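You operate a simulated robot arm through the tools that you are given. There is no shell and no other tool. Be economical: measure what you need, move in short steps, check, and stop when the job is done.

Carry out the task below with a simulated two-armed robot. There is one attempt and no reset: what you move stays moved.

TASK
Put the film roll from the black belt on the cross belt. Stack the glue bottle that says "cold set" from the black belt on top of the glue bottle that says "fast set". Take the spare nozzle on the black belt and put it away on the spares shelf over the glue bench. Stack the mixed bundle of cartons labelled "blue green" from the black belt on top of the mixed bundle of cartons marked "green red". Fetch the blank stack from the black belt and set it on the cardboard sheet there. Take the grey pail on the black belt and put it away on the top of the glue bench. Put the 110 mm test blank from the cross belt on the left cross belt and the 100 mm test blank on the black belt. Take the lid off the travel mug and lay it down on the cross belt. Put the pink leaflet stack on the packing stand. Put two of the cartons from the top of the infeed rollers on the top of the outfeed rollers. Do these in any order. Set down upright: spare nozzle, blank stack, carton.

The check looks at the end state, three seconds after you hand in, the way a careful person would. Anything else that was tipped, shoved, dropped, spilled or broken makes it a failure. Lids that push on must go on centred and level and be pressed home; caps that screw on are set level and turned clockwise until they are tight. Flat cloth is picked up by pressing the open fingertips on it (5 to 10 N) and closing them slowly along it; thin cloth reads only 2 to 8 mm in the jaws.

THE ROBOT
Two 7-joint arms with fingered hands on one trunk, on a base that drives. Base frame: it is fixed to the floor where the robot stands at the start and does not move with it; the origin is under the middle of the robot, x ahead of it, y to its left, z up. Readings come in m, degrees, newtons and seconds.
The left shoulder is at the start at [0.07, 0.145, 1.04], the right one opposite. With the tool pointing down near the work surface each hand reaches from about 0.22 to 0.76 m from the robot's upright axis, wherever it stands, measured 20 degrees to its own side. Places, roughly: black belt [1, 1.8, 0.9]; blank stack [1.75, -1, 1]; cardboard sheet (27x24x1 cm) [1.3, -1.1, 0.9]; carton [1.5, -3.5, 0.75]; cross belt [0.9, -1.8, 0.8]; film roll (10x10x25 cm) [0.9, 0, 1]; glue bottle [1, -0.75, 1]; grey pail (18x17x15 cm) [1.7, -0.1, 1]; left cross belt [-4.2, -2.7, 0.8]; mixed bundle of cartons [1.5, -0.5, 1]; packing stand [1.5, -2.5, 0.6]; pink leaflet stack (4x5x2 cm) [-0.2, -2, 0.9]; spare nozzle (5x9x10 cm) [1.1, -0.8, 0.9]; spares shelf over the glue bench (15x172 cm) [2.66, 7.28, 1.24]; test blank [0.75, -1.75, 0.75]; top of the glue bench [2.5, 7.3, 0.8]; top of the outfeed rollers [1.9, -5, 0.6]; travel mug (8x8x16 cm) [0.2, -1.7, 0.9]. Payload 3.5 kg a hand.
The TCP of each hand is the grasp point between the finger pads, 0.025 m short of the fingertips. In the tool frame z runs along the fingers and y along their closing line. Largest opening 0.088 m; the body of the gripper starts 0.029 m behind the TCP. The gripper is a hand of 4 fingers: y runs from the thumb to the fingers, the wrist lies at [-0.013, -0.097, -0.162] in the tool frame, and closing takes about 1.5 s.
Orientation is told as [roll, pitch, yaw] about the base's x, y, z axes, in that order, counted from this pose: with the fingers straight down and the wrist toward the robot, the tool's x, y and z point along [0, 1, 0], [1, 0, 0] and [0, 0, -1] of the base frame.

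THE INTERFACE
- The arms move only by the tool step_arm. It takes "left_rows", "right_rows" or both (then of equal length, played together; a hand with none holds still); each is a list of rows, each an object (a shift or turn left out is 0, a gripper value left out holds the last) with "delta_pos": the shift along the tool's x, y, z in m, a list of three; "delta_rot": the turn, a rotation vector about the tool's x, y, z in degrees, a list of three. In form: [{"delta_pos": [tx, ty, tz], "delta_rot": [wx, wy, wz]}, ...]. A call has 1 to 20 rows; each row shifts and turns the commanded pose from where the row before left it, along the tool's axes as they then stand. "left_claw" and "right_claw" are, for a hand that has rows, the gripper command, from -1 (shut) to 1 (fully open), values between in proportion, set as the call begins (left out, the last holds). Rows are played at 5 a second. More than 0.05 m and 8.6 degrees between two rows, or a gripper value outside its range, and nothing of the call is played. Where a pose cannot be reached the arm comes as near as it can. A force on the tool above 40 N (or 10 N above the force at the start of the call, whichever is more), or a blocked arm, ends the call early, and 0.2 s more pass. The fingers move at their own pace (about 0.045 m/s each) and stop on an object; they squeeze with about 31 N. The grip force told is the motor's: it shows also when the fingers shut on nothing. Time passes only in rows, and 0.2 s behind the last, so rows that do not move let the fingers close. The reply holds the time, the measured pose of the TCP, the force on the tool along the base axes, the opening and the grip force, in the units named above and with some noise, with the torque about the TCP (base axes, N m) and any sound that the robot's microphone picked up, and new pictures: "show" is both (left out), scene, wrist or none (wrist: the cameras of the hands that moved).
- Cameras (640 x 400 px; columns grow to the right, rows downward): "scene" is now at [0.1364, -0.0108, 1.4031]; the picture's right is [-0.13, -0.99, 0.00], its down [-0.22, 0.03, -0.98] and it looks along [0.97, -0.12, -0.22] (base axes); focal length 279 px, centre (320, 200). "left" rides on the left gripper at [-0.064, -0.083, -0.098] in its tool frame; the picture's right is [-0.62, -0.37, 0.69], its down [0.71, -0.63, 0.30] and it looks along [0.32, 0.68, 0.65] (tool axes); focal length 265 px, centre (320, 200). "right" rides on the right gripper at [0.064, -0.083, -0.098] in its tool frame; the picture's right is [-0.62, 0.37, -0.69], its down [-0.71, -0.63, 0.30] and it looks along [-0.32, 0.68, 0.65] (tool axes); focal length 265 px, centre (320, 200). There is no depth. A picture from a camera that has moved, and an enlarged one, comes with that camera's place and axes in the base frame and with its lens. The place of the scene camera against the robot may be out by one fixed shift of up to 0.012 m in any direction.
- move_column(by): slides the trunk up (or, below 0, down) by that many m; the arms and the scene camera ride with it, the base frame stays. It gives what a move gives, with no picture.
- base_move(legs): drives the robot by 1 to 6 legs, each [ahead, left, turn to the left] in m, m and degrees, along the robot's own axes; the way and the turn of a leg run together, so that a leg with both is an arc; at most 1.5 m and 180 degrees a leg. The arms and the cameras ride along, it lands a little off, and it stops where it bumps. It gives what a move gives, and a new picture of the scene camera.
- curl_fingers(index, middle, ring, thumb_bend, thumb_turn, hand): sets how far each is bent, from 0 (flat) to 1 (curled in); at 0.3 the hand is open as for a grip, at 0.7 the pads meet at the TCP. One left out holds its place. A second passes; each finger stops where it meets its share of the squeeze, and holds until it gets a number again. A gripper value or a shape takes the hand back. It gives what a move gives, with no picture; readings hold the bend of each and the force on the fingers (four entries, about 0 where the hand has none), thumb and palm. thumb_turn goes from beside the hand (0) to across from the fingers (1), as for a grip.
- grasp_type(shape, hand): the hand has 4 fingers and takes this shape, open, in about a second: jaw (thumb against the fingers, like two jaws); tri (thumb and two fingers); tip (a fingertip pinch); poke (one finger out to press); point (the index stretched); flat (the hand flat); cup (the hand cupped); fist (a fist). The gripper value then closes the fingers along that shape, each until it touches; the sizes above hold for jaw. It gives what a move gives, with no picture.
- pan_tilt(pan, tilt): turns the head with the scene camera to pan (to the left, within 86 degrees either way) and tilt (down, from -29 to 69), counted from straight ahead of the robot. It gives what a move gives, and a new picture of the scene camera.
- inspect(camera, box): a new picture of the part [left, top, right, bottom] of that camera's present view, enlarged. The clock stands still meanwhile.
- sign_off(): hands the job in; it is judged then, once.

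Go step by step. Nothing tells you exact positions but the pictures and the camera data: compare them with the known pose of the tool, close in by small moves and look again before you grip or let go. The budget is 556 turns and 360 pictures, counting those below and the enlarged ones. Unless the task says otherwise, let go and move clear before handing in.

The tools are called by a JSON object that holds its "method" and its "body". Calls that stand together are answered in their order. step_arm: Moves the arms, as the interface text tells. Its arguments: {"type":"object","properties":{"left_rows":{"type":"array","items":{"type":"object","properties":{"delta_pos":{"type":"array","items":{"type":"number"}},"delta_rot":{"type":"array","items":{"type":"number"}}}}},"left_claw":{"type":"number"},"right_rows":{"type":"array","items":{"type":"object","properties":{"delta_pos":{"type":"array","items":{"type":"number"}},"delta_rot":{"type":"array","items":{"type":"number"}}}}},"right_claw":{"type":"number"},"show":{"type":"string","enum":["both","scene","wrist","none"]}},"required":[]} The other tools are called the same way: move_column (by) slides the trunk up or down; grasp_type (shape, hand) gives the hand a shape; curl_fingers (index, middle, ring, thumb_bend, thumb_turn, hand) moves the fingers one by one; base_move (legs) drives the base; pan_tilt (pan, tilt) turns the head that bears the scene camera; inspect (camera, box) takes an enlarged picture of a part of a camera's view; sign_off () hands the job in.

At the start:

```text
t: 0.0
left_position: [0.5158, 0.1704, 1.2693]
left_ee_rot: [0.0, 0.0, 0.0]
left_contact_force: [0.0, 0.4, -0.4]
left_wrist_torque: [-0.03, -0.03, -0.01]
left_grip_width: 0.0874
left_finger_force: 0.0
left_shape: jaw
left_bend: [0.3, 0.3, 0.3, 0.3, 0.98]
left_finger forces: [0.0, 0.0, 0.0, 0.0, 0.0, 0.0]
right_position: [0.4868, -0.2048, 1.3639]
right_ee_rot: [0.1, 0.0, 0.0]
right_contact_force: [-0.2, 0.5, 0.9]
right_wrist_torque: [0.0, 0.01, 0.02]
right_grip_width: 0.0876
right_finger_force: 0.0
right_shape: jaw
right_bend: [0.3, 0.3, 0.3, 0.3, 0.98]
right_finger forces: [0.1, 0.1, 0.0, 0.1, 0.0, 0.1]
trunk travel left (down, up): [-0.604, 0.236]
robot x, y, heading: [-0.0001, -0.0027, 0.1]
head pan, tilt: [-7.3, 12.8]
```

scene: 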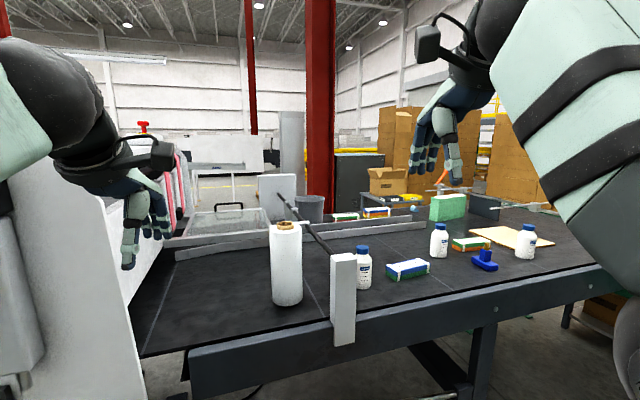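
right: 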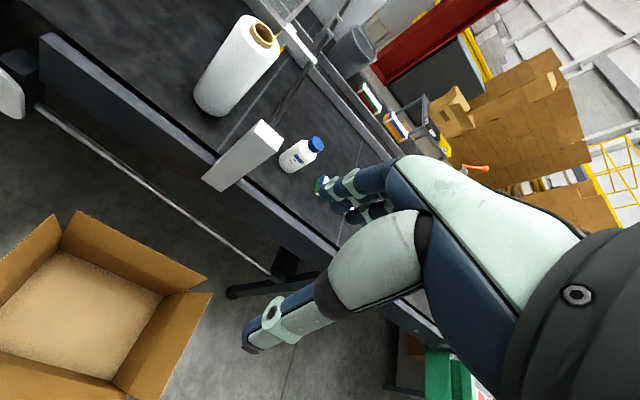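
left: 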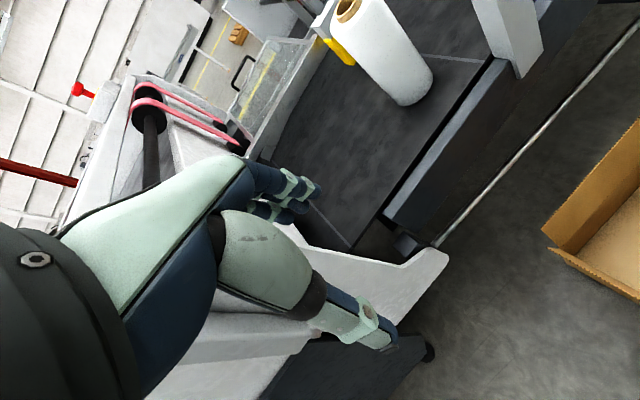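

I see the black belt ahead with film roll, three glue bottles, cartons bundles, nozzle, green block and cardboard. I look around first.

{"method": "inspect", "body": {"camera": "scene", "box": [330, 170, 570, 320]}}

{"method": "pan_tilt", "body": {"pan": -60, "tilt": 20}}

```text
2.67 times, centred on (450, 245) of scene
camera zoom: at [0.1364, -0.0108, 1.4031], right [-0.13, -0.99, 0.0], down [-0.22, 0.03, -0.98], along [0.97, -0.12, -0.22], focal length 745 px, centre (-27, 80)
```

zoom: 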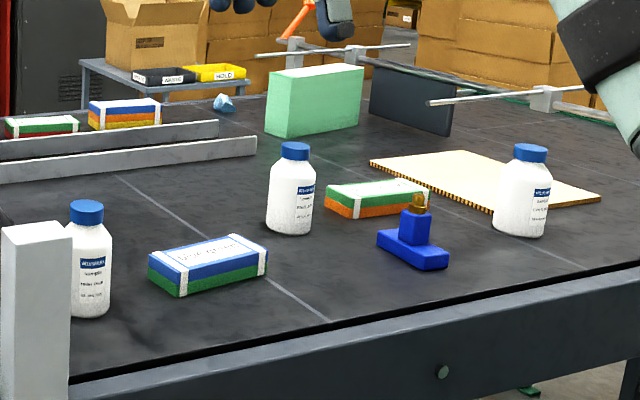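

```text
t: 1.2
left_position: [0.515, 0.1694, 1.2686]
left_ee_rot: [0.1, 0.1, 0.1]
left_contact_force: [0.1, -0.5, -0.3]
left_wrist_torque: [0.0, 0.01, 0.03]
left_grip_width: 0.0878
left_finger_force: 0.2
left_shape: jaw
left_bend: [0.3, 0.3, 0.3, 0.3, 0.98]
left_finger forces: [0.0, 0.0, 0.0, 0.1, 0.0, 0.0]
right_position: [0.4875, -0.2067, 1.3632]
right_ee_rot: [0.0, 0.0, 0.0]
right_contact_force: [0.3, 0.2, 0.7]
right_wrist_torque: [0.0, 0.04, 0.01]
right_grip_width: 0.0876
right_finger_force: 0.0
right_shape: jaw
right_bend: [0.3, 0.3, 0.3, 0.3, 0.98]
right_finger forces: [0.0, 0.0, 0.0, 0.0, 0.0, 0.0]
trunk travel left (down, up): [-0.604, 0.236]
robot x, y, heading: [-0.0007, 0.0006, -0.1]
head pan, tilt: [-60.0, 20.0]
camera scene: at [0.0905, -0.0796, 1.3913], right [-0.87, -0.5, 0.0], down [-0.17, 0.3, -0.94], along [0.47, -0.81, -0.34], focal length 279 px, centre (320, 200)
```

scene: 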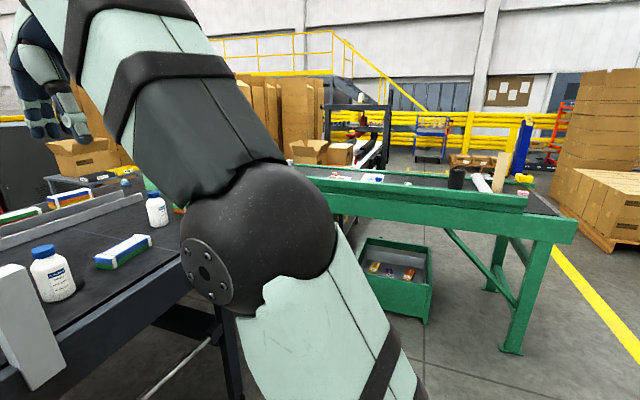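

Cross belt (green frame) is to the right, with the mug and blanks on it. I look further right and left.

{"method": "pan_tilt", "body": {"pan": -86, "tilt": 15}}

{"method": "pan_tilt", "body": {"pan": 50, "tilt": 15}}

{"method": "pan_tilt", "body": {"pan": 0, "tilt": 35}}

```text
t: 2.1
left_position: [0.5155, 0.1697, 1.2679]
left_ee_rot: [0.0, 0.0, 0.0]
left_contact_force: [-0.6, -0.8, -0.4]
left_wrist_torque: [0.01, 0.04, 0.02]
left_grip_width: 0.0875
left_finger_force: 0.1
left_shape: jaw
left_bend: [0.3, 0.3, 0.3, 0.3, 0.98]
left_finger forces: [0.0, 0.0, 0.0, 0.1, 0.0, 0.0]
right_position: [0.4876, -0.2071, 1.3633]
right_ee_rot: [0.0, 0.1, 0.0]
right_contact_force: [-0.4, -0.3, 0.5]
right_wrist_torque: [-0.02, 0.01, -0.01]
right_grip_width: 0.0877
right_finger_force: 0.0
right_shape: jaw
right_bend: [0.3, 0.3, 0.3, 0.3, 0.98]
right_finger forces: [0.0, 0.1, 0.1, 0.0, 0.1, 0.1]
trunk travel left (down, up): [-0.604, 0.236]
robot x, y, heading: [0.0006, -0.0007, 0.0]
head pan, tilt: [-85.9, 15.0]
camera scene: at [0.0506, -0.0921, 1.3995], right [-1.0, -0.07, 0.0], down [-0.02, 0.26, -0.97], along [0.07, -0.96, -0.26], focal length 279 px, centre (320, 200)
```

scene: 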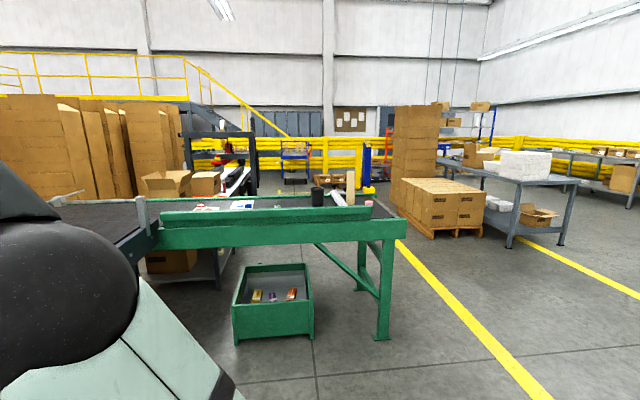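

```text
t: 4.3
left_position: [0.5155, 0.1709, 1.268]
left_ee_rot: [0.1, 0.0, 0.0]
left_contact_force: [1.0, 0.4, -0.5]
left_wrist_torque: [0.02, -0.01, -0.05]
left_grip_width: 0.0876
left_finger_force: 0.0
left_shape: jaw
left_bend: [0.3, 0.3, 0.3, 0.3, 0.98]
left_finger forces: [0.0, 0.0, 0.0, 0.1, 0.0, 0.0]
right_position: [0.4877, -0.2058, 1.3638]
right_ee_rot: [0.0, 0.1, 0.0]
right_contact_force: [-0.3, 0.8, 0.0]
right_wrist_torque: [0.05, -0.05, 0.0]
right_grip_width: 0.0875
right_finger_force: 0.0
right_shape: jaw
right_bend: [0.3, 0.3, 0.3, 0.3, 0.98]
right_finger forces: [0.1, 0.1, 0.1, 0.0, 0.0, 0.1]
trunk travel left (down, up): [-0.604, 0.236]
robot x, y, heading: [-0.0015, 0.0005, 0.1]
head pan, tilt: [50.0, 15.0]
camera scene: at [0.1039, 0.0725, 1.3995], right [0.77, -0.64, 0.0], down [-0.17, -0.2, -0.97], along [0.62, 0.74, -0.26], focal length 279 px, centre (320, 200)
```

scene: 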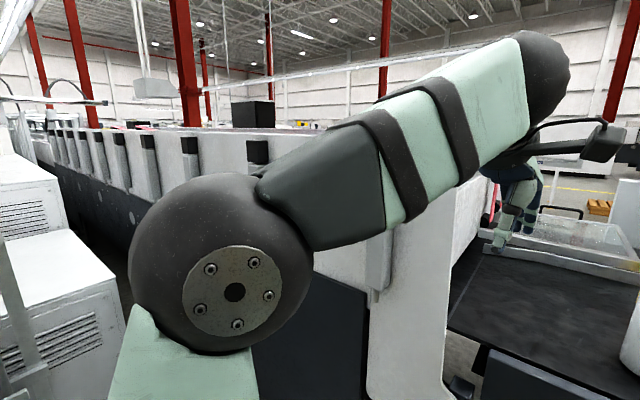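

```text
t: 5.5
left_position: [0.5147, 0.1692, 1.2692]
left_ee_rot: [0.0, 0.0, 0.0]
left_contact_force: [-0.1, -0.6, -0.2]
left_wrist_torque: [0.02, -0.03, 0.04]
left_grip_width: 0.0876
left_finger_force: 0.0
left_shape: jaw
left_bend: [0.3, 0.3, 0.3, 0.3, 0.98]
left_finger forces: [0.0, 0.0, 0.0, 0.0, 0.0, 0.0]
right_position: [0.4881, -0.2064, 1.3644]
right_ee_rot: [0.1, 0.0, 0.0]
right_contact_force: [0.0, -0.6, 0.2]
right_wrist_torque: [-0.02, -0.01, 0.01]
right_grip_width: 0.0879
right_finger_force: 0.0
right_shape: jaw
right_bend: [0.3, 0.3, 0.3, 0.3, 0.98]
right_finger forces: [0.0, 0.0, 0.0, 0.1, 0.0, 0.1]
trunk travel left (down, up): [-0.604, 0.236]
robot x, y, heading: [0.0028, 0.0023, -0.3]
head pan, tilt: [0.0, 35.0]
camera scene: at [0.1319, 0.0011, 1.3675], right [0.0, -1.0, 0.0], down [-0.57, 0.0, -0.82], along [0.82, 0.0, -0.57], focal length 279 px, centre (320, 200)
```

scene: 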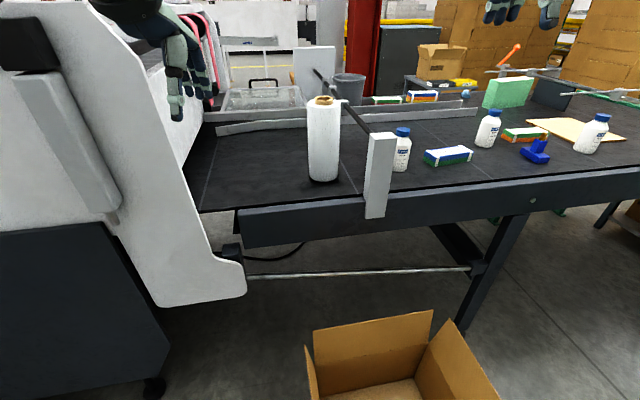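

I map the area from higher up.

{"method": "move_column", "body": {"by": 0.23}}

{"method": "pan_tilt", "body": {"pan": -15, "tilt": 22}}

{"method": "inspect", "body": {"camera": "scene", "box": [240, 80, 440, 205]}}

{"method": "inspect", "body": {"camera": "scene", "box": [380, 120, 540, 220]}}

```text
t: 7.9
left_position: [0.5166, 0.1689, 1.4991]
left_ee_rot: [0.0, 0.1, 0.0]
left_contact_force: [0.3, 0.0, 0.5]
left_wrist_torque: [0.02, -0.04, -0.02]
left_grip_width: 0.0878
left_finger_force: 0.1
left_shape: jaw
left_bend: [0.3, 0.3, 0.3, 0.3, 0.98]
left_finger forces: [0.0, 0.0, 0.1, 0.1, 0.0, 0.2]
right_position: [0.4877, -0.2058, 1.5944]
right_ee_rot: [-0.1, 0.0, 0.0]
right_contact_force: [-0.1, -0.3, -0.2]
right_wrist_torque: [-0.02, 0.0, 0.04]
right_grip_width: 0.0874
right_finger_force: 0.1
right_shape: jaw
right_bend: [0.3, 0.3, 0.3, 0.3, 0.98]
right_finger forces: [0.1, 0.0, 0.0, 0.0, 0.0, 0.0]
trunk travel left (down, up): [-0.834, 0.006]
robot x, y, heading: [0.0005, -0.0007, -0.1]
head pan, tilt: [0.0, 35.0]
```

```text
t: 8.7
left_position: [0.5163, 0.1683, 1.4969]
left_ee_rot: [0.0, 0.1, -0.1]
left_contact_force: [0.1, 0.8, 0.0]
left_wrist_torque: [0.0, -0.01, -0.02]
left_grip_width: 0.0876
left_finger_force: 0.1
left_shape: jaw
left_bend: [0.3, 0.3, 0.3, 0.3, 0.98]
left_finger forces: [0.0, 0.0, 0.0, 0.0, 0.1, 0.1]
right_position: [0.4872, -0.206, 1.5937]
right_ee_rot: [0.0, -0.1, 0.0]
right_contact_force: [1.0, 0.7, -0.7]
right_wrist_torque: [0.01, -0.02, 0.01]
right_grip_width: 0.0874
right_finger_force: 0.0
right_shape: jaw
right_bend: [0.3, 0.3, 0.3, 0.3, 0.98]
right_finger forces: [0.0, 0.0, 0.1, 0.0, 0.0, 0.0]
trunk travel left (down, up): [-0.834, 0.006]
robot x, y, heading: [0.0009, 0.0048, 0.1]
head pan, tilt: [-15.0, 22.0]
camera scene: at [0.1336, -0.023, 1.618], right [-0.26, -0.97, 0.0], down [-0.36, 0.1, -0.93], along [0.9, -0.24, -0.38], focal length 279 px, centre (320, 200)
```

scene: 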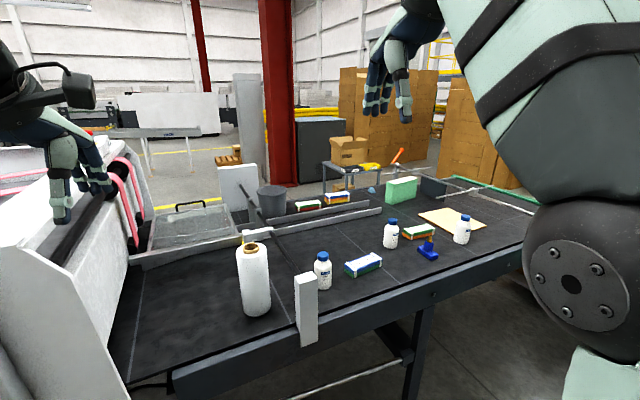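

```text
3.20 times, centred on (340, 142) of scene
camera zoom: at [0.1336, -0.023, 1.618], right [-0.26, -0.97, 0.0], down [-0.36, 0.1, -0.93], along [0.9, -0.24, -0.38], focal length 894 px, centre (256, 384)
```

zoom: 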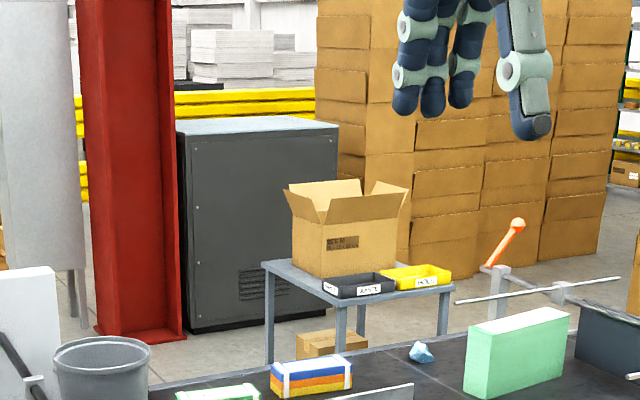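

```text
4.00 times, centred on (460, 170) of scene
camera zoom: at [0.1336, -0.023, 1.618], right [-0.26, -0.97, 0.0], down [-0.36, 0.1, -0.93], along [0.9, -0.24, -0.38], focal length 1118 px, centre (-240, 320)
```

zoom: 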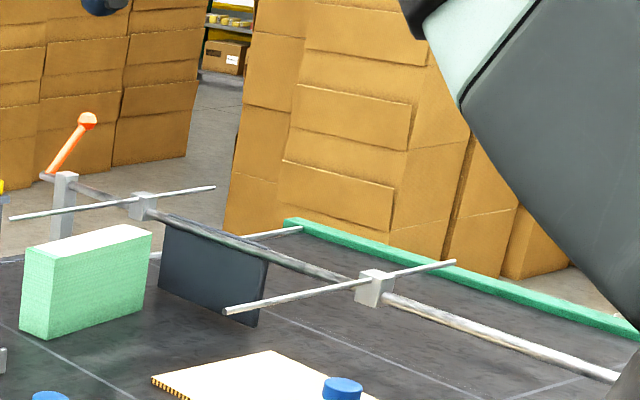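

I turn right to see the cross belt area and the routes.

{"method": "base_move", "body": {"legs": [[-0.2, 0, 0], [0, 0, -90]]}}

{"method": "pan_tilt", "body": {"pan": 0, "tilt": 15}}

{"method": "pan_tilt", "body": {"pan": 25, "tilt": 15}}

{"method": "pan_tilt", "body": {"pan": -60, "tilt": 10}}

```text
t: 14.0
left_position: [-0.0177, -0.5117, 1.4983]
left_ee_rot: [0.0, -0.1, -88.5]
left_contact_force: [-0.2, 0.1, 0.6]
left_wrist_torque: [0.01, -0.01, -0.02]
left_grip_width: 0.0875
left_finger_force: 0.1
left_shape: jaw
left_bend: [0.3, 0.3, 0.3, 0.3, 0.98]
left_finger forces: [0.0, 0.0, 0.1, 0.1, 0.1, 0.0]
right_position: [-0.3941, -0.4923, 1.5949]
right_ee_rot: [0.0, 0.0, -88.6]
right_contact_force: [0.4, -0.5, -0.1]
right_wrist_torque: [-0.02, -0.02, 0.0]
right_grip_width: 0.0876
right_finger_force: 0.0
right_shape: jaw
right_bend: [0.3, 0.3, 0.3, 0.3, 0.98]
right_finger forces: [0.1, 0.0, 0.0, 0.1, 0.0, 0.0]
trunk travel left (down, up): [-0.834, 0.006]
robot x, y, heading: [-0.1994, -0.0001, -88.6]
head pan, tilt: [-15.0, 22.0]
camera scene: at [-0.2272, -0.1393, 1.6181], right [-0.97, 0.23, 0.0], down [0.09, 0.36, -0.93], along [-0.22, -0.9, -0.37], focal length 279 px, centre (320, 200)
```

scene: 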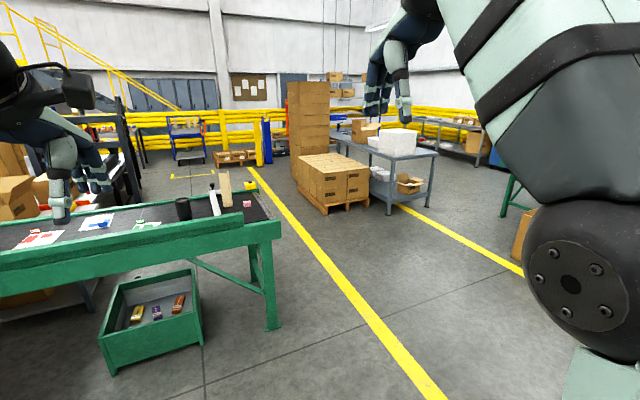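

```text
t: 14.8
left_position: [-0.018, -0.5119, 1.4986]
left_ee_rot: [0.1, 0.0, -88.5]
left_contact_force: [0.8, 0.0, -0.2]
left_wrist_torque: [-0.01, 0.02, -0.03]
left_grip_width: 0.0877
left_finger_force: 0.1
left_shape: jaw
left_bend: [0.3, 0.3, 0.3, 0.3, 0.98]
left_finger forces: [0.0, 0.1, 0.0, 0.0, 0.1, 0.0]
right_position: [-0.3948, -0.4929, 1.5937]
right_ee_rot: [0.1, 0.1, -88.6]
right_contact_force: [0.0, 0.1, -0.1]
right_wrist_torque: [0.0, 0.02, 0.05]
right_grip_width: 0.0877
right_finger_force: 0.0
right_shape: jaw
right_bend: [0.3, 0.3, 0.3, 0.3, 0.98]
right_finger forces: [0.0, 0.0, 0.0, 0.1, 0.0, 0.1]
trunk travel left (down, up): [-0.834, 0.006]
robot x, y, heading: [-0.2029, -0.002, -88.8]
head pan, tilt: [0.0, 15.0]
camera scene: at [-0.2036, -0.1424, 1.6294], right [-1.0, -0.02, 0.0], down [-0.01, 0.26, -0.97], along [0.02, -0.97, -0.26], focal length 279 px, centre (320, 200)
```

scene: 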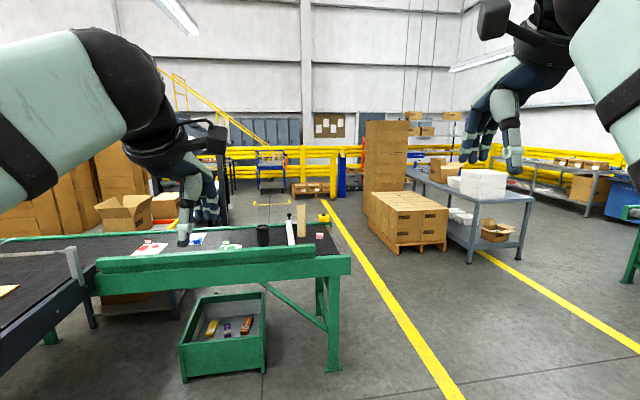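

```text
t: 15.7
left_position: [-0.0197, -0.512, 1.4986]
left_ee_rot: [0.0, 0.0, -88.6]
left_contact_force: [-0.3, -0.2, 0.2]
left_wrist_torque: [0.03, -0.02, -0.02]
left_grip_width: 0.0878
left_finger_force: 0.0
left_shape: jaw
left_bend: [0.3, 0.3, 0.3, 0.3, 0.98]
left_finger forces: [0.0, 0.0, 0.0, 0.0, 0.1, 0.0]
right_position: [-0.3933, -0.4927, 1.5935]
right_ee_rot: [-0.1, 0.0, -88.5]
right_contact_force: [0.0, 0.0, 0.1]
right_wrist_torque: [0.05, 0.03, -0.01]
right_grip_width: 0.0875
right_finger_force: 0.0
right_shape: jaw
right_bend: [0.3, 0.3, 0.3, 0.3, 0.98]
right_finger forces: [0.0, 0.0, 0.1, 0.1, 0.1, 0.0]
trunk travel left (down, up): [-0.834, 0.006]
robot x, y, heading: [-0.2034, -0.0026, -88.4]
head pan, tilt: [25.0, 15.0]
camera scene: at [-0.1645, -0.1327, 1.6295], right [-0.9, -0.44, 0.0], down [-0.11, 0.23, -0.97], along [0.43, -0.87, -0.26], focal length 279 px, centre (320, 200)
```

scene: 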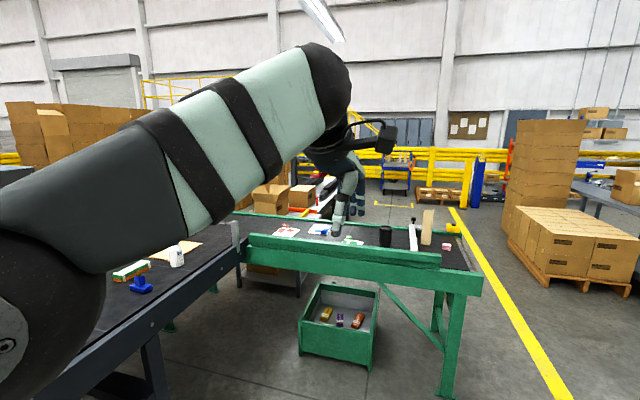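

```text
t: 17.3
left_position: [-0.0186, -0.5118, 1.4985]
left_ee_rot: [0.0, 0.0, -88.7]
left_contact_force: [-0.3, -0.2, -1.2]
left_wrist_torque: [-0.02, -0.02, 0.01]
left_grip_width: 0.0877
left_finger_force: 0.0
left_shape: jaw
left_bend: [0.3, 0.3, 0.3, 0.3, 0.98]
left_finger forces: [0.0, 0.1, 0.0, 0.0, 0.0, 0.0]
right_position: [-0.3938, -0.4924, 1.595]
right_ee_rot: [0.0, 0.2, -88.6]
right_contact_force: [-0.1, -0.3, -0.3]
right_wrist_torque: [0.0, 0.0, 0.01]
right_grip_width: 0.0877
right_finger_force: 0.2
right_shape: jaw
right_bend: [0.3, 0.3, 0.3, 0.3, 0.98]
right_finger forces: [0.0, 0.1, 0.1, 0.1, 0.0, 0.0]
trunk travel left (down, up): [-0.834, 0.006]
robot x, y, heading: [-0.2032, -0.0032, -88.6]
head pan, tilt: [-60.0, 10.0]
camera scene: at [-0.2852, -0.0976, 1.6376], right [-0.52, 0.85, 0.0], down [0.15, 0.09, -0.98], along [-0.84, -0.51, -0.17], focal length 279 px, centre (320, 200)
```

scene: 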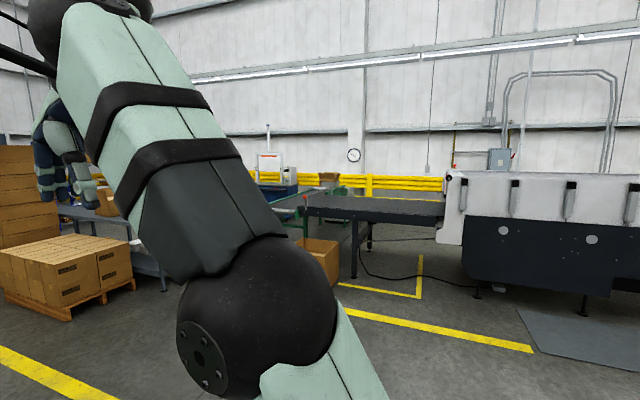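

I check the robot's own footprint.

{"method": "pan_tilt", "body": {"pan": 0, "tilt": 69}}

{"method": "pan_tilt", "body": {"pan": 50, "tilt": 30}}

```text
t: 18.6
left_position: [-0.0182, -0.5119, 1.4997]
left_ee_rot: [0.0, 0.0, -88.6]
left_contact_force: [-0.6, -0.9, 0.1]
left_wrist_torque: [-0.03, -0.03, 0.03]
left_grip_width: 0.0878
left_finger_force: 0.0
left_shape: jaw
left_bend: [0.3, 0.3, 0.3, 0.3, 0.98]
left_finger forces: [0.0, 0.0, 0.0, 0.0, 0.0, 0.1]
right_position: [-0.3957, -0.4921, 1.5939]
right_ee_rot: [-0.1, -0.1, -88.5]
right_contact_force: [-0.2, -0.2, -0.1]
right_wrist_torque: [-0.02, -0.03, 0.02]
right_grip_width: 0.0879
right_finger_force: 0.0
right_shape: jaw
right_bend: [0.3, 0.3, 0.3, 0.3, 0.98]
right_finger forces: [0.1, 0.0, 0.0, 0.0, 0.0, 0.0]
trunk travel left (down, up): [-0.834, 0.006]
robot x, y, heading: [-0.2026, 0.0003, -88.8]
head pan, tilt: [0.0, 68.8]
camera scene: at [-0.2046, -0.1051, 1.5538], right [-1.0, -0.02, 0.0], down [-0.02, 0.93, -0.36], along [0.01, -0.36, -0.93], focal length 279 px, centre (320, 200)
```

scene: 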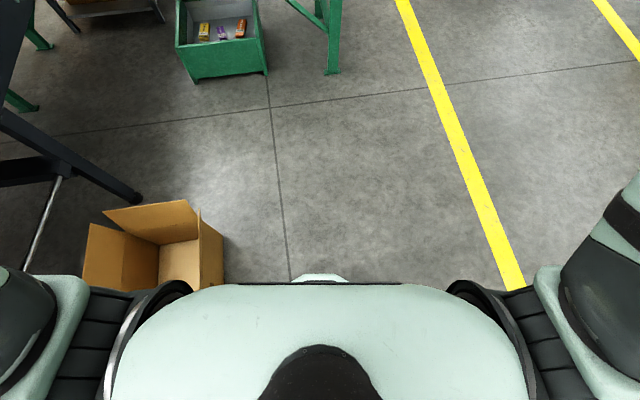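

```text
t: 19.8
left_position: [-0.0183, -0.5114, 1.498]
left_ee_rot: [0.0, 0.0, -88.6]
left_contact_force: [0.1, 0.6, -0.5]
left_wrist_torque: [0.0, 0.0, -0.02]
left_grip_width: 0.0875
left_finger_force: 0.1
left_shape: jaw
left_bend: [0.3, 0.3, 0.3, 0.3, 0.98]
left_finger forces: [0.1, 0.0, 0.0, 0.0, 0.1, 0.0]
right_position: [-0.3948, -0.4924, 1.594]
right_ee_rot: [0.0, 0.0, -88.5]
right_contact_force: [1.3, 0.3, -0.2]
right_wrist_torque: [0.03, 0.0, 0.01]
right_grip_width: 0.0878
right_finger_force: 0.0
right_shape: jaw
right_bend: [0.3, 0.3, 0.3, 0.3, 0.98]
right_finger forces: [0.1, 0.1, 0.1, 0.1, 0.0, 0.0]
trunk travel left (down, up): [-0.834, 0.006]
robot x, y, heading: [-0.2009, -0.0002, -88.3]
head pan, tilt: [50.0, 30.0]
camera scene: at [-0.1353, -0.1055, 1.6052], right [-0.62, -0.78, 0.0], down [-0.39, 0.31, -0.87], along [0.68, -0.54, -0.5], focal length 279 px, centre (320, 200)
```

scene: 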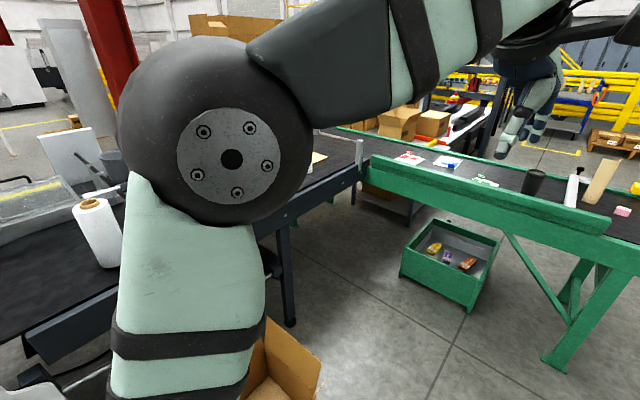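

The base is narrow. I look at the film roll and cross belt objects closely from here.

{"method": "inspect", "body": {"camera": "scene", "box": [0, 120, 160, 220]}}

{"method": "inspect", "body": {"camera": "scene", "box": [380, 130, 640, 292]}}

```text
4.00 times, centred on (80, 170) of scene
camera zoom: at [-0.1353, -0.1055, 1.6052], right [-0.62, -0.78, 0.0], down [-0.39, 0.31, -0.87], along [0.68, -0.54, -0.5], focal length 1118 px, centre (1280, 320)
```

zoom: 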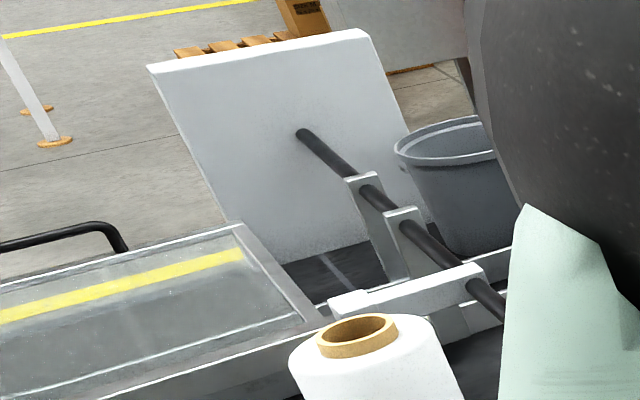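

```text
2.46 times, centred on (510, 211) of scene
camera zoom: at [-0.1353, -0.1055, 1.6052], right [-0.62, -0.78, 0.0], down [-0.39, 0.31, -0.87], along [0.68, -0.54, -0.5], focal length 688 px, centre (-148, 173)
```

zoom: 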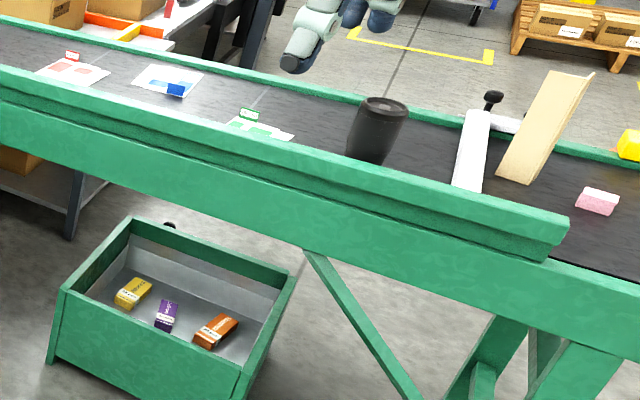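

Next, drive up to the cross belt at about (0.3, -1.2), facing -y.

{"method": "base_move", "body": {"legs": [[1.1, 0, -1.4], [0, 0.5, 0]]}}

{"method": "pan_tilt", "body": {"pan": 0, "tilt": 40}}

```text
t: 28.0
left_position: [0.4504, -1.6402, 1.499]
left_ee_rot: [0.0, 0.0, -91.3]
left_contact_force: [0.2, -0.4, -1.3]
left_wrist_torque: [0.01, 0.01, 0.02]
left_grip_width: 0.0876
left_finger_force: 0.0
left_shape: jaw
left_bend: [0.3, 0.3, 0.3, 0.3, 0.98]
left_finger forces: [0.1, 0.1, 0.0, 0.1, 0.1, 0.1]
right_position: [0.0754, -1.6035, 1.5942]
right_ee_rot: [0.1, 0.0, -91.4]
right_contact_force: [-0.6, 0.2, -0.6]
right_wrist_torque: [-0.03, 0.02, 0.04]
right_grip_width: 0.0878
right_finger_force: 0.1
right_shape: jaw
right_bend: [0.3, 0.3, 0.3, 0.3, 0.98]
right_finger forces: [0.0, 0.1, 0.0, 0.0, 0.0, 0.0]
trunk travel left (down, up): [-0.834, 0.006]
robot x, y, heading: [0.2931, -1.1211, -91.2]
head pan, tilt: [50.0, 30.0]
camera scene: at [0.3536, -1.2296, 1.6054], right [-0.66, -0.75, 0.0], down [-0.37, 0.33, -0.87], along [0.65, -0.57, -0.5], focal length 279 px, centre (320, 200)
```

scene: 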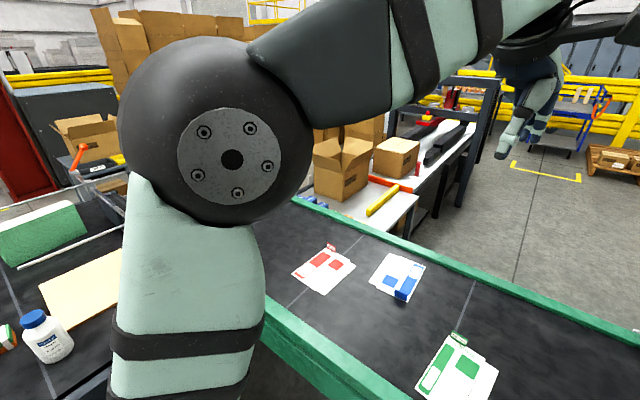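

```text
t: 29.1
left_position: [0.4529, -1.6406, 1.4989]
left_ee_rot: [-0.1, 0.0, -91.4]
left_contact_force: [-1.0, -0.1, 0.5]
left_wrist_torque: [-0.01, 0.01, 0.02]
left_grip_width: 0.0876
left_finger_force: 0.0
left_shape: jaw
left_bend: [0.3, 0.3, 0.3, 0.3, 0.98]
left_finger forces: [0.1, 0.1, 0.0, 0.0, 0.0, 0.0]
right_position: [0.0776, -1.6038, 1.5935]
right_ee_rot: [0.0, 0.0, -91.5]
right_contact_force: [-0.6, 0.5, 0.5]
right_wrist_torque: [-0.04, -0.03, -0.01]
right_grip_width: 0.0874
right_finger_force: 0.0
right_shape: jaw
right_bend: [0.3, 0.3, 0.3, 0.3, 0.98]
right_finger forces: [0.0, 0.0, 0.0, 0.0, 0.0, 0.0]
trunk travel left (down, up): [-0.834, 0.006]
robot x, y, heading: [0.2967, -1.1187, -91.2]
head pan, tilt: [0.0, 40.0]
camera scene: at [0.286, -1.2548, 1.5899], right [-1.0, 0.02, 0.0], down [0.02, 0.64, -0.77], along [-0.02, -0.77, -0.64], focal length 279 px, centre (320, 200)
```

scene: 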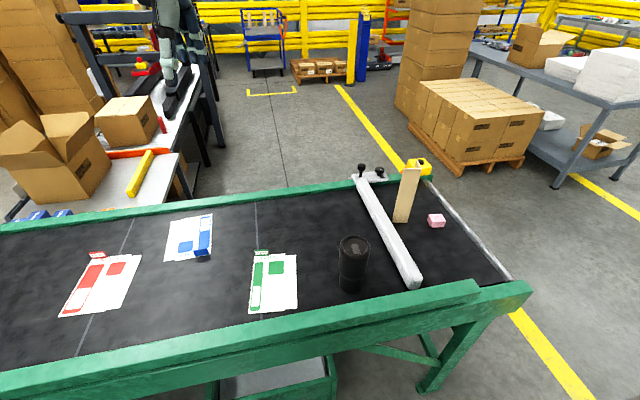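

Three test blanks visible; I read their labels.

{"method": "inspect", "body": {"camera": "scene", "box": [40, 200, 220, 330]}}

{"method": "inspect", "body": {"camera": "scene", "box": [220, 150, 460, 320]}}

```text
3.08 times, centred on (130, 265) of scene
camera zoom: at [0.286, -1.2548, 1.5899], right [-1.0, 0.02, 0.0], down [0.02, 0.64, -0.77], along [-0.02, -0.77, -0.64], focal length 860 px, centre (905, 0)
```

zoom: 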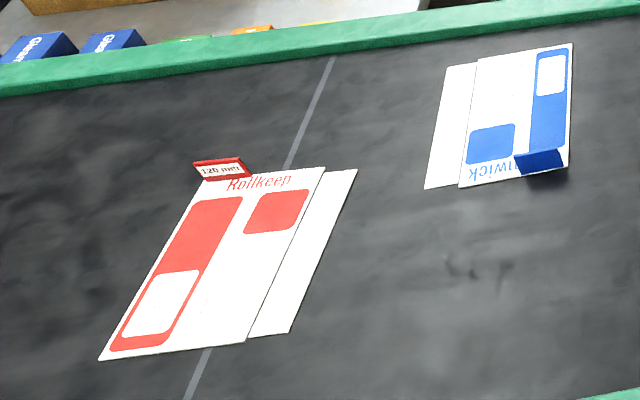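

```text
2.35 times, centred on (340, 235) of scene
camera zoom: at [0.286, -1.2548, 1.5899], right [-1.0, 0.02, 0.0], down [0.02, 0.64, -0.77], along [-0.02, -0.77, -0.64], focal length 658 px, centre (273, 118)
```

zoom: 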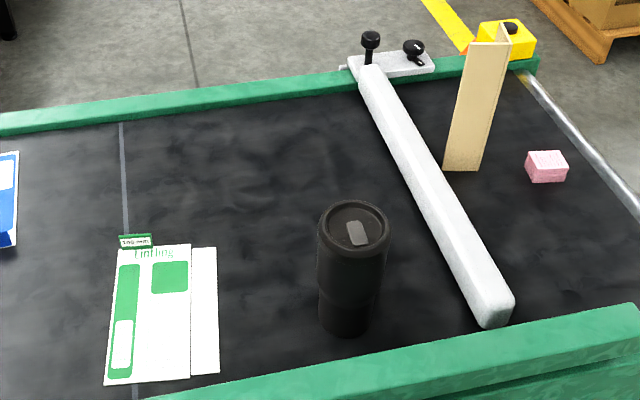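

{"method": "inspect", "body": {"camera": "scene", "box": [250, 242, 290, 267]}}

```text
16.00 times, centred on (270, 254) of scene
camera zoom: at [0.286, -1.2548, 1.5899], right [-1.0, 0.02, 0.0], down [0.02, 0.64, -0.77], along [-0.02, -0.77, -0.64], focal length 4471 px, centre (1120, -672)
```

zoom: 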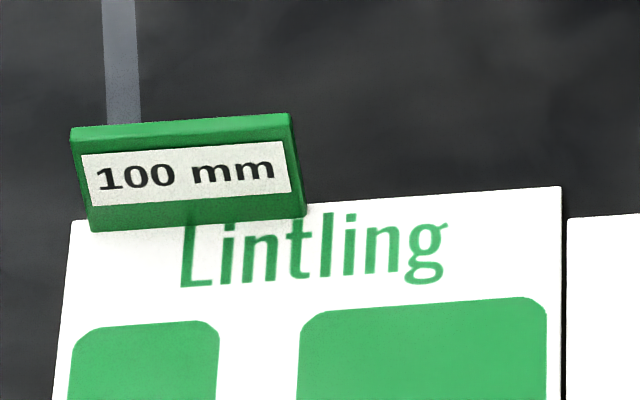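

Green is the 100 mm blank; blue presumably the 110 mm. I start with the mug lid: lower the trunk and bring the right hand over the mug.

{"method": "move_column", "body": {"by": -0.2}}

{"method": "step_arm", "body": {"right_rows": [{"delta_pos": [0.02, 0.04, 0.03]}, {"delta_pos": [0.02, 0.04, 0.03]}, {"delta_pos": [0.02, 0.03, 0.04]}, {"delta_pos": [0.02, 0.03, 0.04]}, {"delta_pos": [0.01, 0.02, 0.04]}, {"delta_pos": [0, 0, 0.04]}, {"delta_pos": [0, 0, 0.04]}, {"delta_pos": [0, 0, 0.04]}]}}

```text
t: 31.3
left_position: [0.4523, -1.6398, 1.299]
left_ee_rot: [0.1, 0.0, -91.4]
left_contact_force: [-0.3, -0.4, -0.5]
left_wrist_torque: [0.0, -0.01, -0.01]
left_grip_width: 0.0875
left_finger_force: 0.1
left_shape: jaw
left_bend: [0.3, 0.3, 0.3, 0.3, 0.98]
left_finger forces: [0.1, 0.0, 0.0, 0.0, 0.0, 0.0]
right_position: [0.0779, -1.6024, 1.3947]
right_ee_rot: [0.0, 0.0, -91.4]
right_contact_force: [-0.2, -0.3, 0.0]
right_wrist_torque: [0.01, 0.03, -0.01]
right_grip_width: 0.0876
right_finger_force: 0.0
right_shape: jaw
right_bend: [0.3, 0.3, 0.3, 0.3, 0.98]
right_finger forces: [0.0, 0.1, 0.0, 0.1, 0.0, 0.1]
trunk travel left (down, up): [-0.634, 0.206]
robot x, y, heading: [0.2965, -1.1208, -91.4]
head pan, tilt: [0.0, 40.0]
```

```text
refused: row 1 steps farther than a row can; nothing moved
```

{"method": "step_arm", "body": {"right_rows": [{"delta_pos": [0.02, 0.04, 0.02]}, {"delta_pos": [0.02, 0.04, 0.02]}, {"delta_pos": [0.02, 0.03, 0.03]}, {"delta_pos": [0.02, 0.03, 0.03]}, {"delta_pos": [0.01, 0.02, 0.04]}, {"delta_pos": [0, 0, 0.045]}, {"delta_pos": [0, 0, 0.045]}, {"delta_pos": [0, 0, 0.045]}]}}

```text
t: 33.1
left_position: [0.452, -1.6421, 1.2988]
left_ee_rot: [0.0, 0.1, -91.5]
left_contact_force: [-0.9, 0.2, 0.2]
left_wrist_torque: [-0.02, 0.01, 0.0]
left_grip_width: 0.0877
left_finger_force: 0.1
left_shape: jaw
left_bend: [0.3, 0.3, 0.3, 0.3, 0.98]
left_finger forces: [0.0, 0.1, 0.0, 0.0, 0.0, 0.1]
right_position: [0.1671, -1.7549, 1.1092]
right_ee_rot: [0.1, 0.1, -91.4]
right_contact_force: [0.0, -0.3, -1.0]
right_wrist_torque: [0.02, -0.01, 0.02]
right_grip_width: 0.0874
right_finger_force: 0.1
right_shape: jaw
right_bend: [0.3, 0.3, 0.3, 0.3, 0.98]
right_finger forces: [0.0, 0.0, 0.1, 0.0, 0.1, 0.1]
right hand out of reach, approached as far as the arm can: row 2, 4
trunk travel left (down, up): [-0.634, 0.206]
robot x, y, heading: [0.2942, -1.1237, -91.3]
head pan, tilt: [0.0, 40.0]
camera scene: at [0.2864, -1.2555, 1.3899], right [-1.0, 0.02, 0.0], down [0.02, 0.64, -0.77], along [-0.02, -0.77, -0.64], focal length 279 px, centre (320, 200)
camera right: at [0.2336, -1.6749, 1.2052], right [-0.63, -0.35, 0.69], down [-0.7, 0.65, -0.31], along [-0.34, -0.68, -0.65], focal length 265 px, centre (320, 200)
```

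scene: 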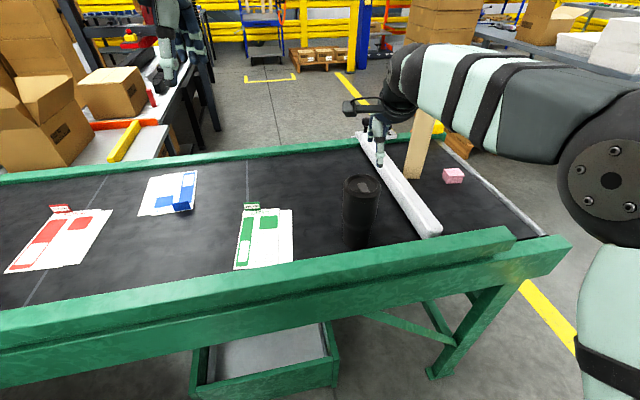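
right: 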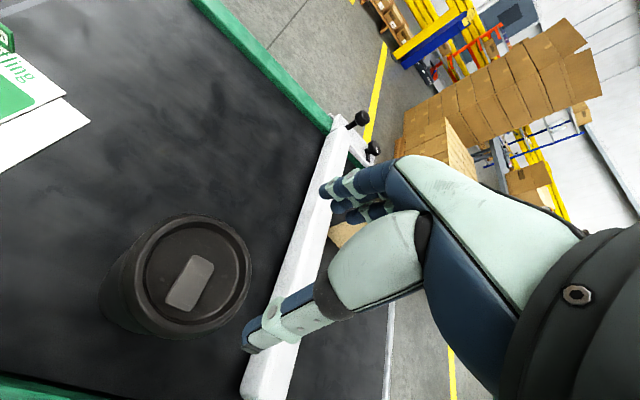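

Mug lid estimated at (0.188, -1.731, top 1.02). I center over it and descend partway.

{"method": "step_arm", "body": {"right_rows": [{"delta_pos": [0.02, -0.024, 0]}, {"delta_pos": [0, 0, 0.02]}, {"delta_pos": [0, 0, 0.02]}]}}

```text
t: 33.9
left_position: [0.4532, -1.6413, 1.2967]
left_ee_rot: [-0.1, 0.0, -91.4]
left_contact_force: [0.2, 0.6, -0.6]
left_wrist_torque: [-0.01, 0.01, 0.02]
left_grip_width: 0.0876
left_finger_force: 0.1
left_shape: jaw
left_bend: [0.3, 0.3, 0.3, 0.3, 0.98]
left_finger forces: [0.1, 0.0, 0.1, 0.1, 0.1, 0.0]
right_position: [0.187, -1.733, 1.0684]
right_ee_rot: [0.0, 0.0, -91.4]
right_contact_force: [-0.6, -0.1, -0.3]
right_wrist_torque: [0.02, 0.01, 0.0]
right_grip_width: 0.088
right_finger_force: 0.1
right_shape: jaw
right_bend: [0.3, 0.3, 0.3, 0.3, 0.98]
right_finger forces: [0.0, 0.0, 0.0, 0.0, 0.0, 0.0]
trunk travel left (down, up): [-0.634, 0.206]
robot x, y, heading: [0.296, -1.1182, -91.6]
head pan, tilt: [0.0, 40.0]
camera scene: at [0.286, -1.2556, 1.3898], right [-1.0, 0.02, 0.0], down [0.02, 0.64, -0.77], along [-0.02, -0.77, -0.64], focal length 279 px, centre (320, 200)
camera right: at [0.2545, -1.652, 1.1651], right [-0.63, -0.35, 0.69], down [-0.7, 0.65, -0.3], along [-0.34, -0.68, -0.65], focal length 265 px, centre (320, 200)
```

scene: 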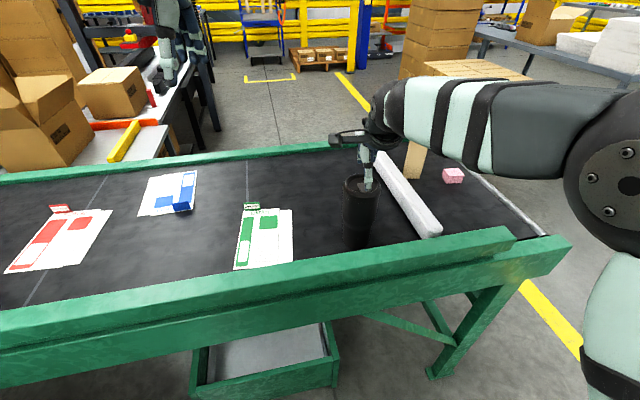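
right: 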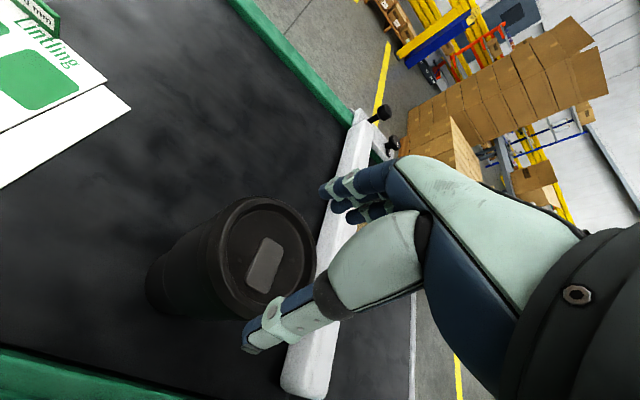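

{"method": "curl_fingers", "body": {"hand": "right", "index": 0.2, "middle": 0.2, "ring": 0.2, "thumb_bend": 0.22}}

{"method": "inspect", "body": {"camera": "right", "box": [140, 170, 380, 370]}}

```text
t: 34.9
left_position: [0.4523, -1.6402, 1.2978]
left_ee_rot: [0.0, 0.0, -91.4]
left_contact_force: [-0.6, -0.4, 0.1]
left_wrist_torque: [-0.01, 0.02, -0.03]
left_grip_width: 0.0877
left_finger_force: 0.1
left_shape: jaw
left_bend: [0.3, 0.3, 0.3, 0.3, 0.98]
left_finger forces: [0.0, 0.0, 0.0, 0.0, 0.1, 0.0]
right_position: [0.1875, -1.7322, 1.0694]
right_ee_rot: [0.0, 0.1, -91.4]
right_contact_force: [0.4, -0.9, -0.1]
right_wrist_torque: [0.0, -0.02, 0.0]
right_grip_width: 0.102
right_finger_force: 0.1
right_shape: fingers
right_bend: [0.2, 0.2, 0.2, 0.22, 0.98]
right_finger forces: [0.0, 0.0, 0.0, 0.0, 0.0, 0.0]
trunk travel left (down, up): [-0.634, 0.206]
robot x, y, heading: [0.2989, -1.1219, -91.3]
head pan, tilt: [0.0, 40.0]
```

```text
2.00 times, centred on (260, 270) of right
camera zoom: at [0.2547, -1.6517, 1.1655], right [-0.63, -0.35, 0.69], down [-0.7, 0.65, -0.3], along [-0.34, -0.68, -0.65], focal length 531 px, centre (440, 60)
```

zoom: 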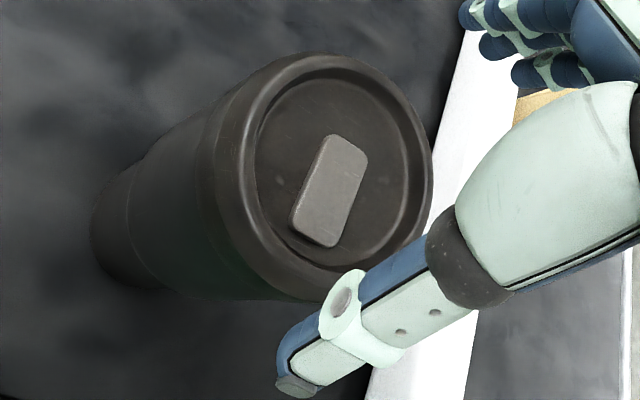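

Opening is now 0.102; descend over the lid.

{"method": "step_arm", "body": {"right_rows": [{"delta_pos": [-0.002, 0, 0.015]}, {"delta_pos": [0, 0, 0.015]}, {"delta_pos": [0, 0, 0.013]}]}}

{"method": "inspect", "body": {"camera": "scene", "box": [320, 130, 420, 260]}}

```text
t: 35.7
left_position: [0.4518, -1.6421, 1.2981]
left_ee_rot: [0.0, 0.0, -91.3]
left_contact_force: [0.2, 0.1, 0.1]
left_wrist_torque: [-0.01, -0.04, -0.02]
left_grip_width: 0.0876
left_finger_force: 0.1
left_shape: jaw
left_bend: [0.3, 0.3, 0.3, 0.3, 0.98]
left_finger forces: [0.1, 0.0, 0.1, 0.0, 0.1, 0.0]
right_position: [0.1842, -1.7302, 1.0261]
right_ee_rot: [0.2, 0.0, -91.4]
right_contact_force: [0.5, -0.3, 0.2]
right_wrist_torque: [-0.04, 0.02, 0.03]
right_grip_width: 0.1021
right_finger_force: 0.1
right_shape: fingers
right_bend: [0.2, 0.2, 0.2, 0.22, 0.98]
right_finger forces: [0.0, 0.0, 0.0, 0.1, 0.0, 0.0]
trunk travel left (down, up): [-0.634, 0.206]
robot x, y, heading: [0.2958, -1.1235, -91.7]
head pan, tilt: [0.0, 40.0]
camera scene: at [0.2864, -1.2551, 1.3899], right [-1.0, 0.02, 0.0], down [0.02, 0.64, -0.77], along [-0.02, -0.77, -0.64], focal length 279 px, centre (320, 200)
camera right: at [0.251, -1.6502, 1.1227], right [-0.63, -0.35, 0.69], down [-0.7, 0.65, -0.31], along [-0.34, -0.68, -0.65], focal length 265 px, centre (320, 200)
```

scene: 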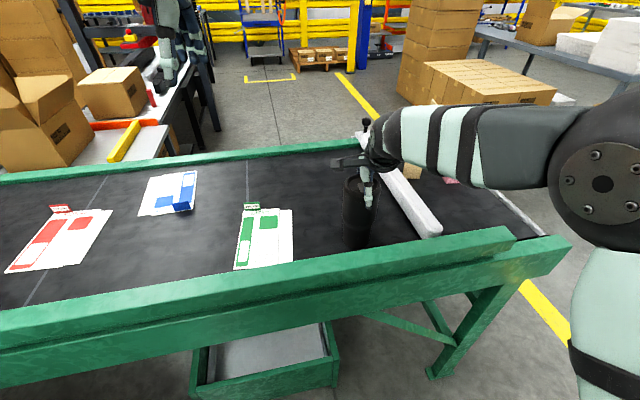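
right: 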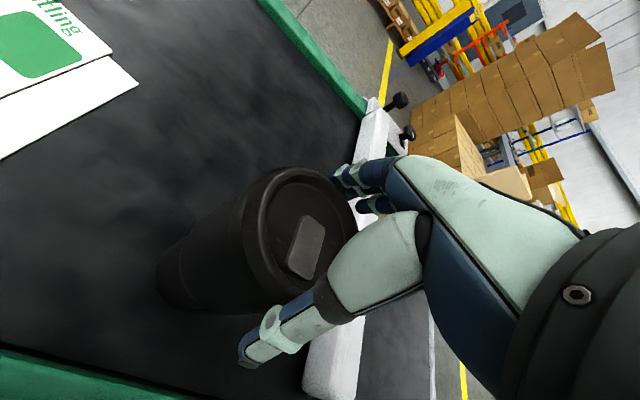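

```text
3.08 times, centred on (370, 195) of scene
camera zoom: at [0.2864, -1.2551, 1.3899], right [-1.0, 0.02, 0.0], down [0.02, 0.64, -0.77], along [-0.02, -0.77, -0.64], focal length 860 px, centre (166, 215)
```

zoom: 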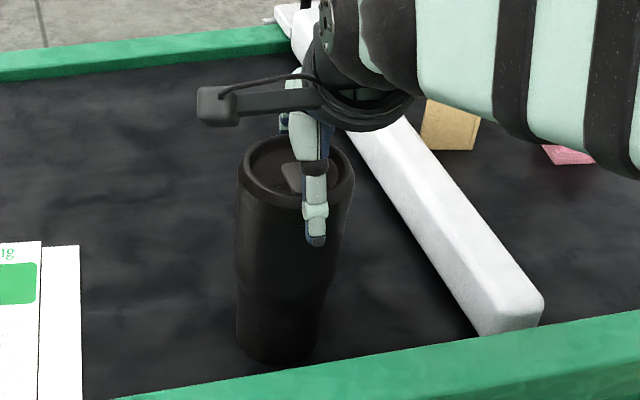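

{"method": "step_arm", "body": {"right_rows": [{"delta_pos": [0.001, 0, -0.006]}], "show": "none"}}

{"method": "step_arm", "body": {"right_rows": [{}, {}, {}, {}, {}, {}, {}, {}], "right_claw": -1, "show": "wrist"}}

```text
t: 36.1
left_position: [0.4534, -1.6401, 1.2995]
left_ee_rot: [0.0, 0.0, -91.4]
left_contact_force: [-0.9, -0.3, 0.5]
left_wrist_torque: [-0.01, -0.01, -0.01]
left_grip_width: 0.0876
left_finger_force: 0.0
left_shape: jaw
left_bend: [0.3, 0.3, 0.3, 0.3, 0.98]
left_finger forces: [0.0, 0.0, 0.0, 0.1, 0.0, 0.0]
right_position: [0.185, -1.7298, 1.0319]
right_ee_rot: [0.0, 0.0, -91.4]
right_contact_force: [-0.3, -0.2, -0.3]
right_wrist_torque: [0.01, 0.01, -0.03]
right_grip_width: 0.102
right_finger_force: 0.0
right_shape: fingers
right_bend: [0.2, 0.2, 0.2, 0.22, 0.98]
right_finger forces: [0.0, 0.0, 0.1, 0.0, 0.1, 0.0]
trunk travel left (down, up): [-0.634, 0.206]
robot x, y, heading: [0.2977, -1.1195, -91.5]
head pan, tilt: [0.0, 40.0]
```

```text
t: 37.9
left_position: [0.4533, -1.6413, 1.299]
left_ee_rot: [-0.1, -0.1, -91.5]
left_contact_force: [-0.8, 0.5, 0.6]
left_wrist_torque: [-0.03, -0.01, 0.02]
left_grip_width: 0.0875
left_finger_force: 0.1
left_shape: jaw
left_bend: [0.3, 0.3, 0.3, 0.3, 0.98]
left_finger forces: [0.1, 0.1, 0.0, 0.1, 0.1, 0.0]
right_position: [0.1847, -1.7299, 1.0306]
right_ee_rot: [0.0, 0.1, -91.4]
right_contact_force: [0.4, 0.9, 0.5]
right_wrist_torque: [0.03, 0.02, 0.01]
right_grip_width: 0.0747
right_finger_force: 30.8
right_shape: jaw
right_bend: [0.27, 0.33, 0.33, 0.42, 0.98]
right_finger forces: [20.4, 8.6, 0.2, 0.0, 30.0, 0.1]
trunk travel left (down, up): [-0.634, 0.206]
robot x, y, heading: [0.2951, -1.1212, -91.3]
head pan, tilt: [0.0, 40.0]
camera right: at [0.2525, -1.6501, 1.1284], right [-0.63, -0.35, 0.69], down [-0.7, 0.65, -0.3], along [-0.34, -0.68, -0.65], focal length 265 px, centre (320, 200)
```

right: 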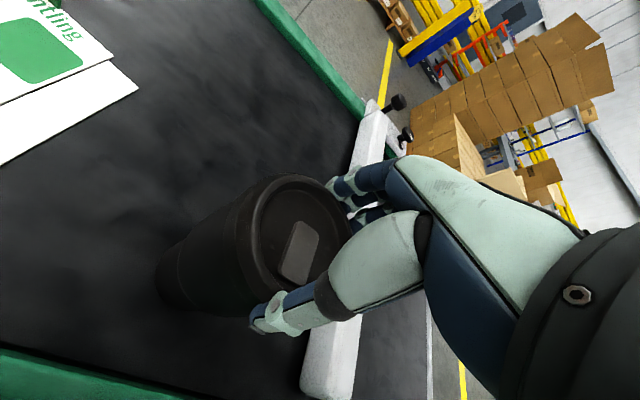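

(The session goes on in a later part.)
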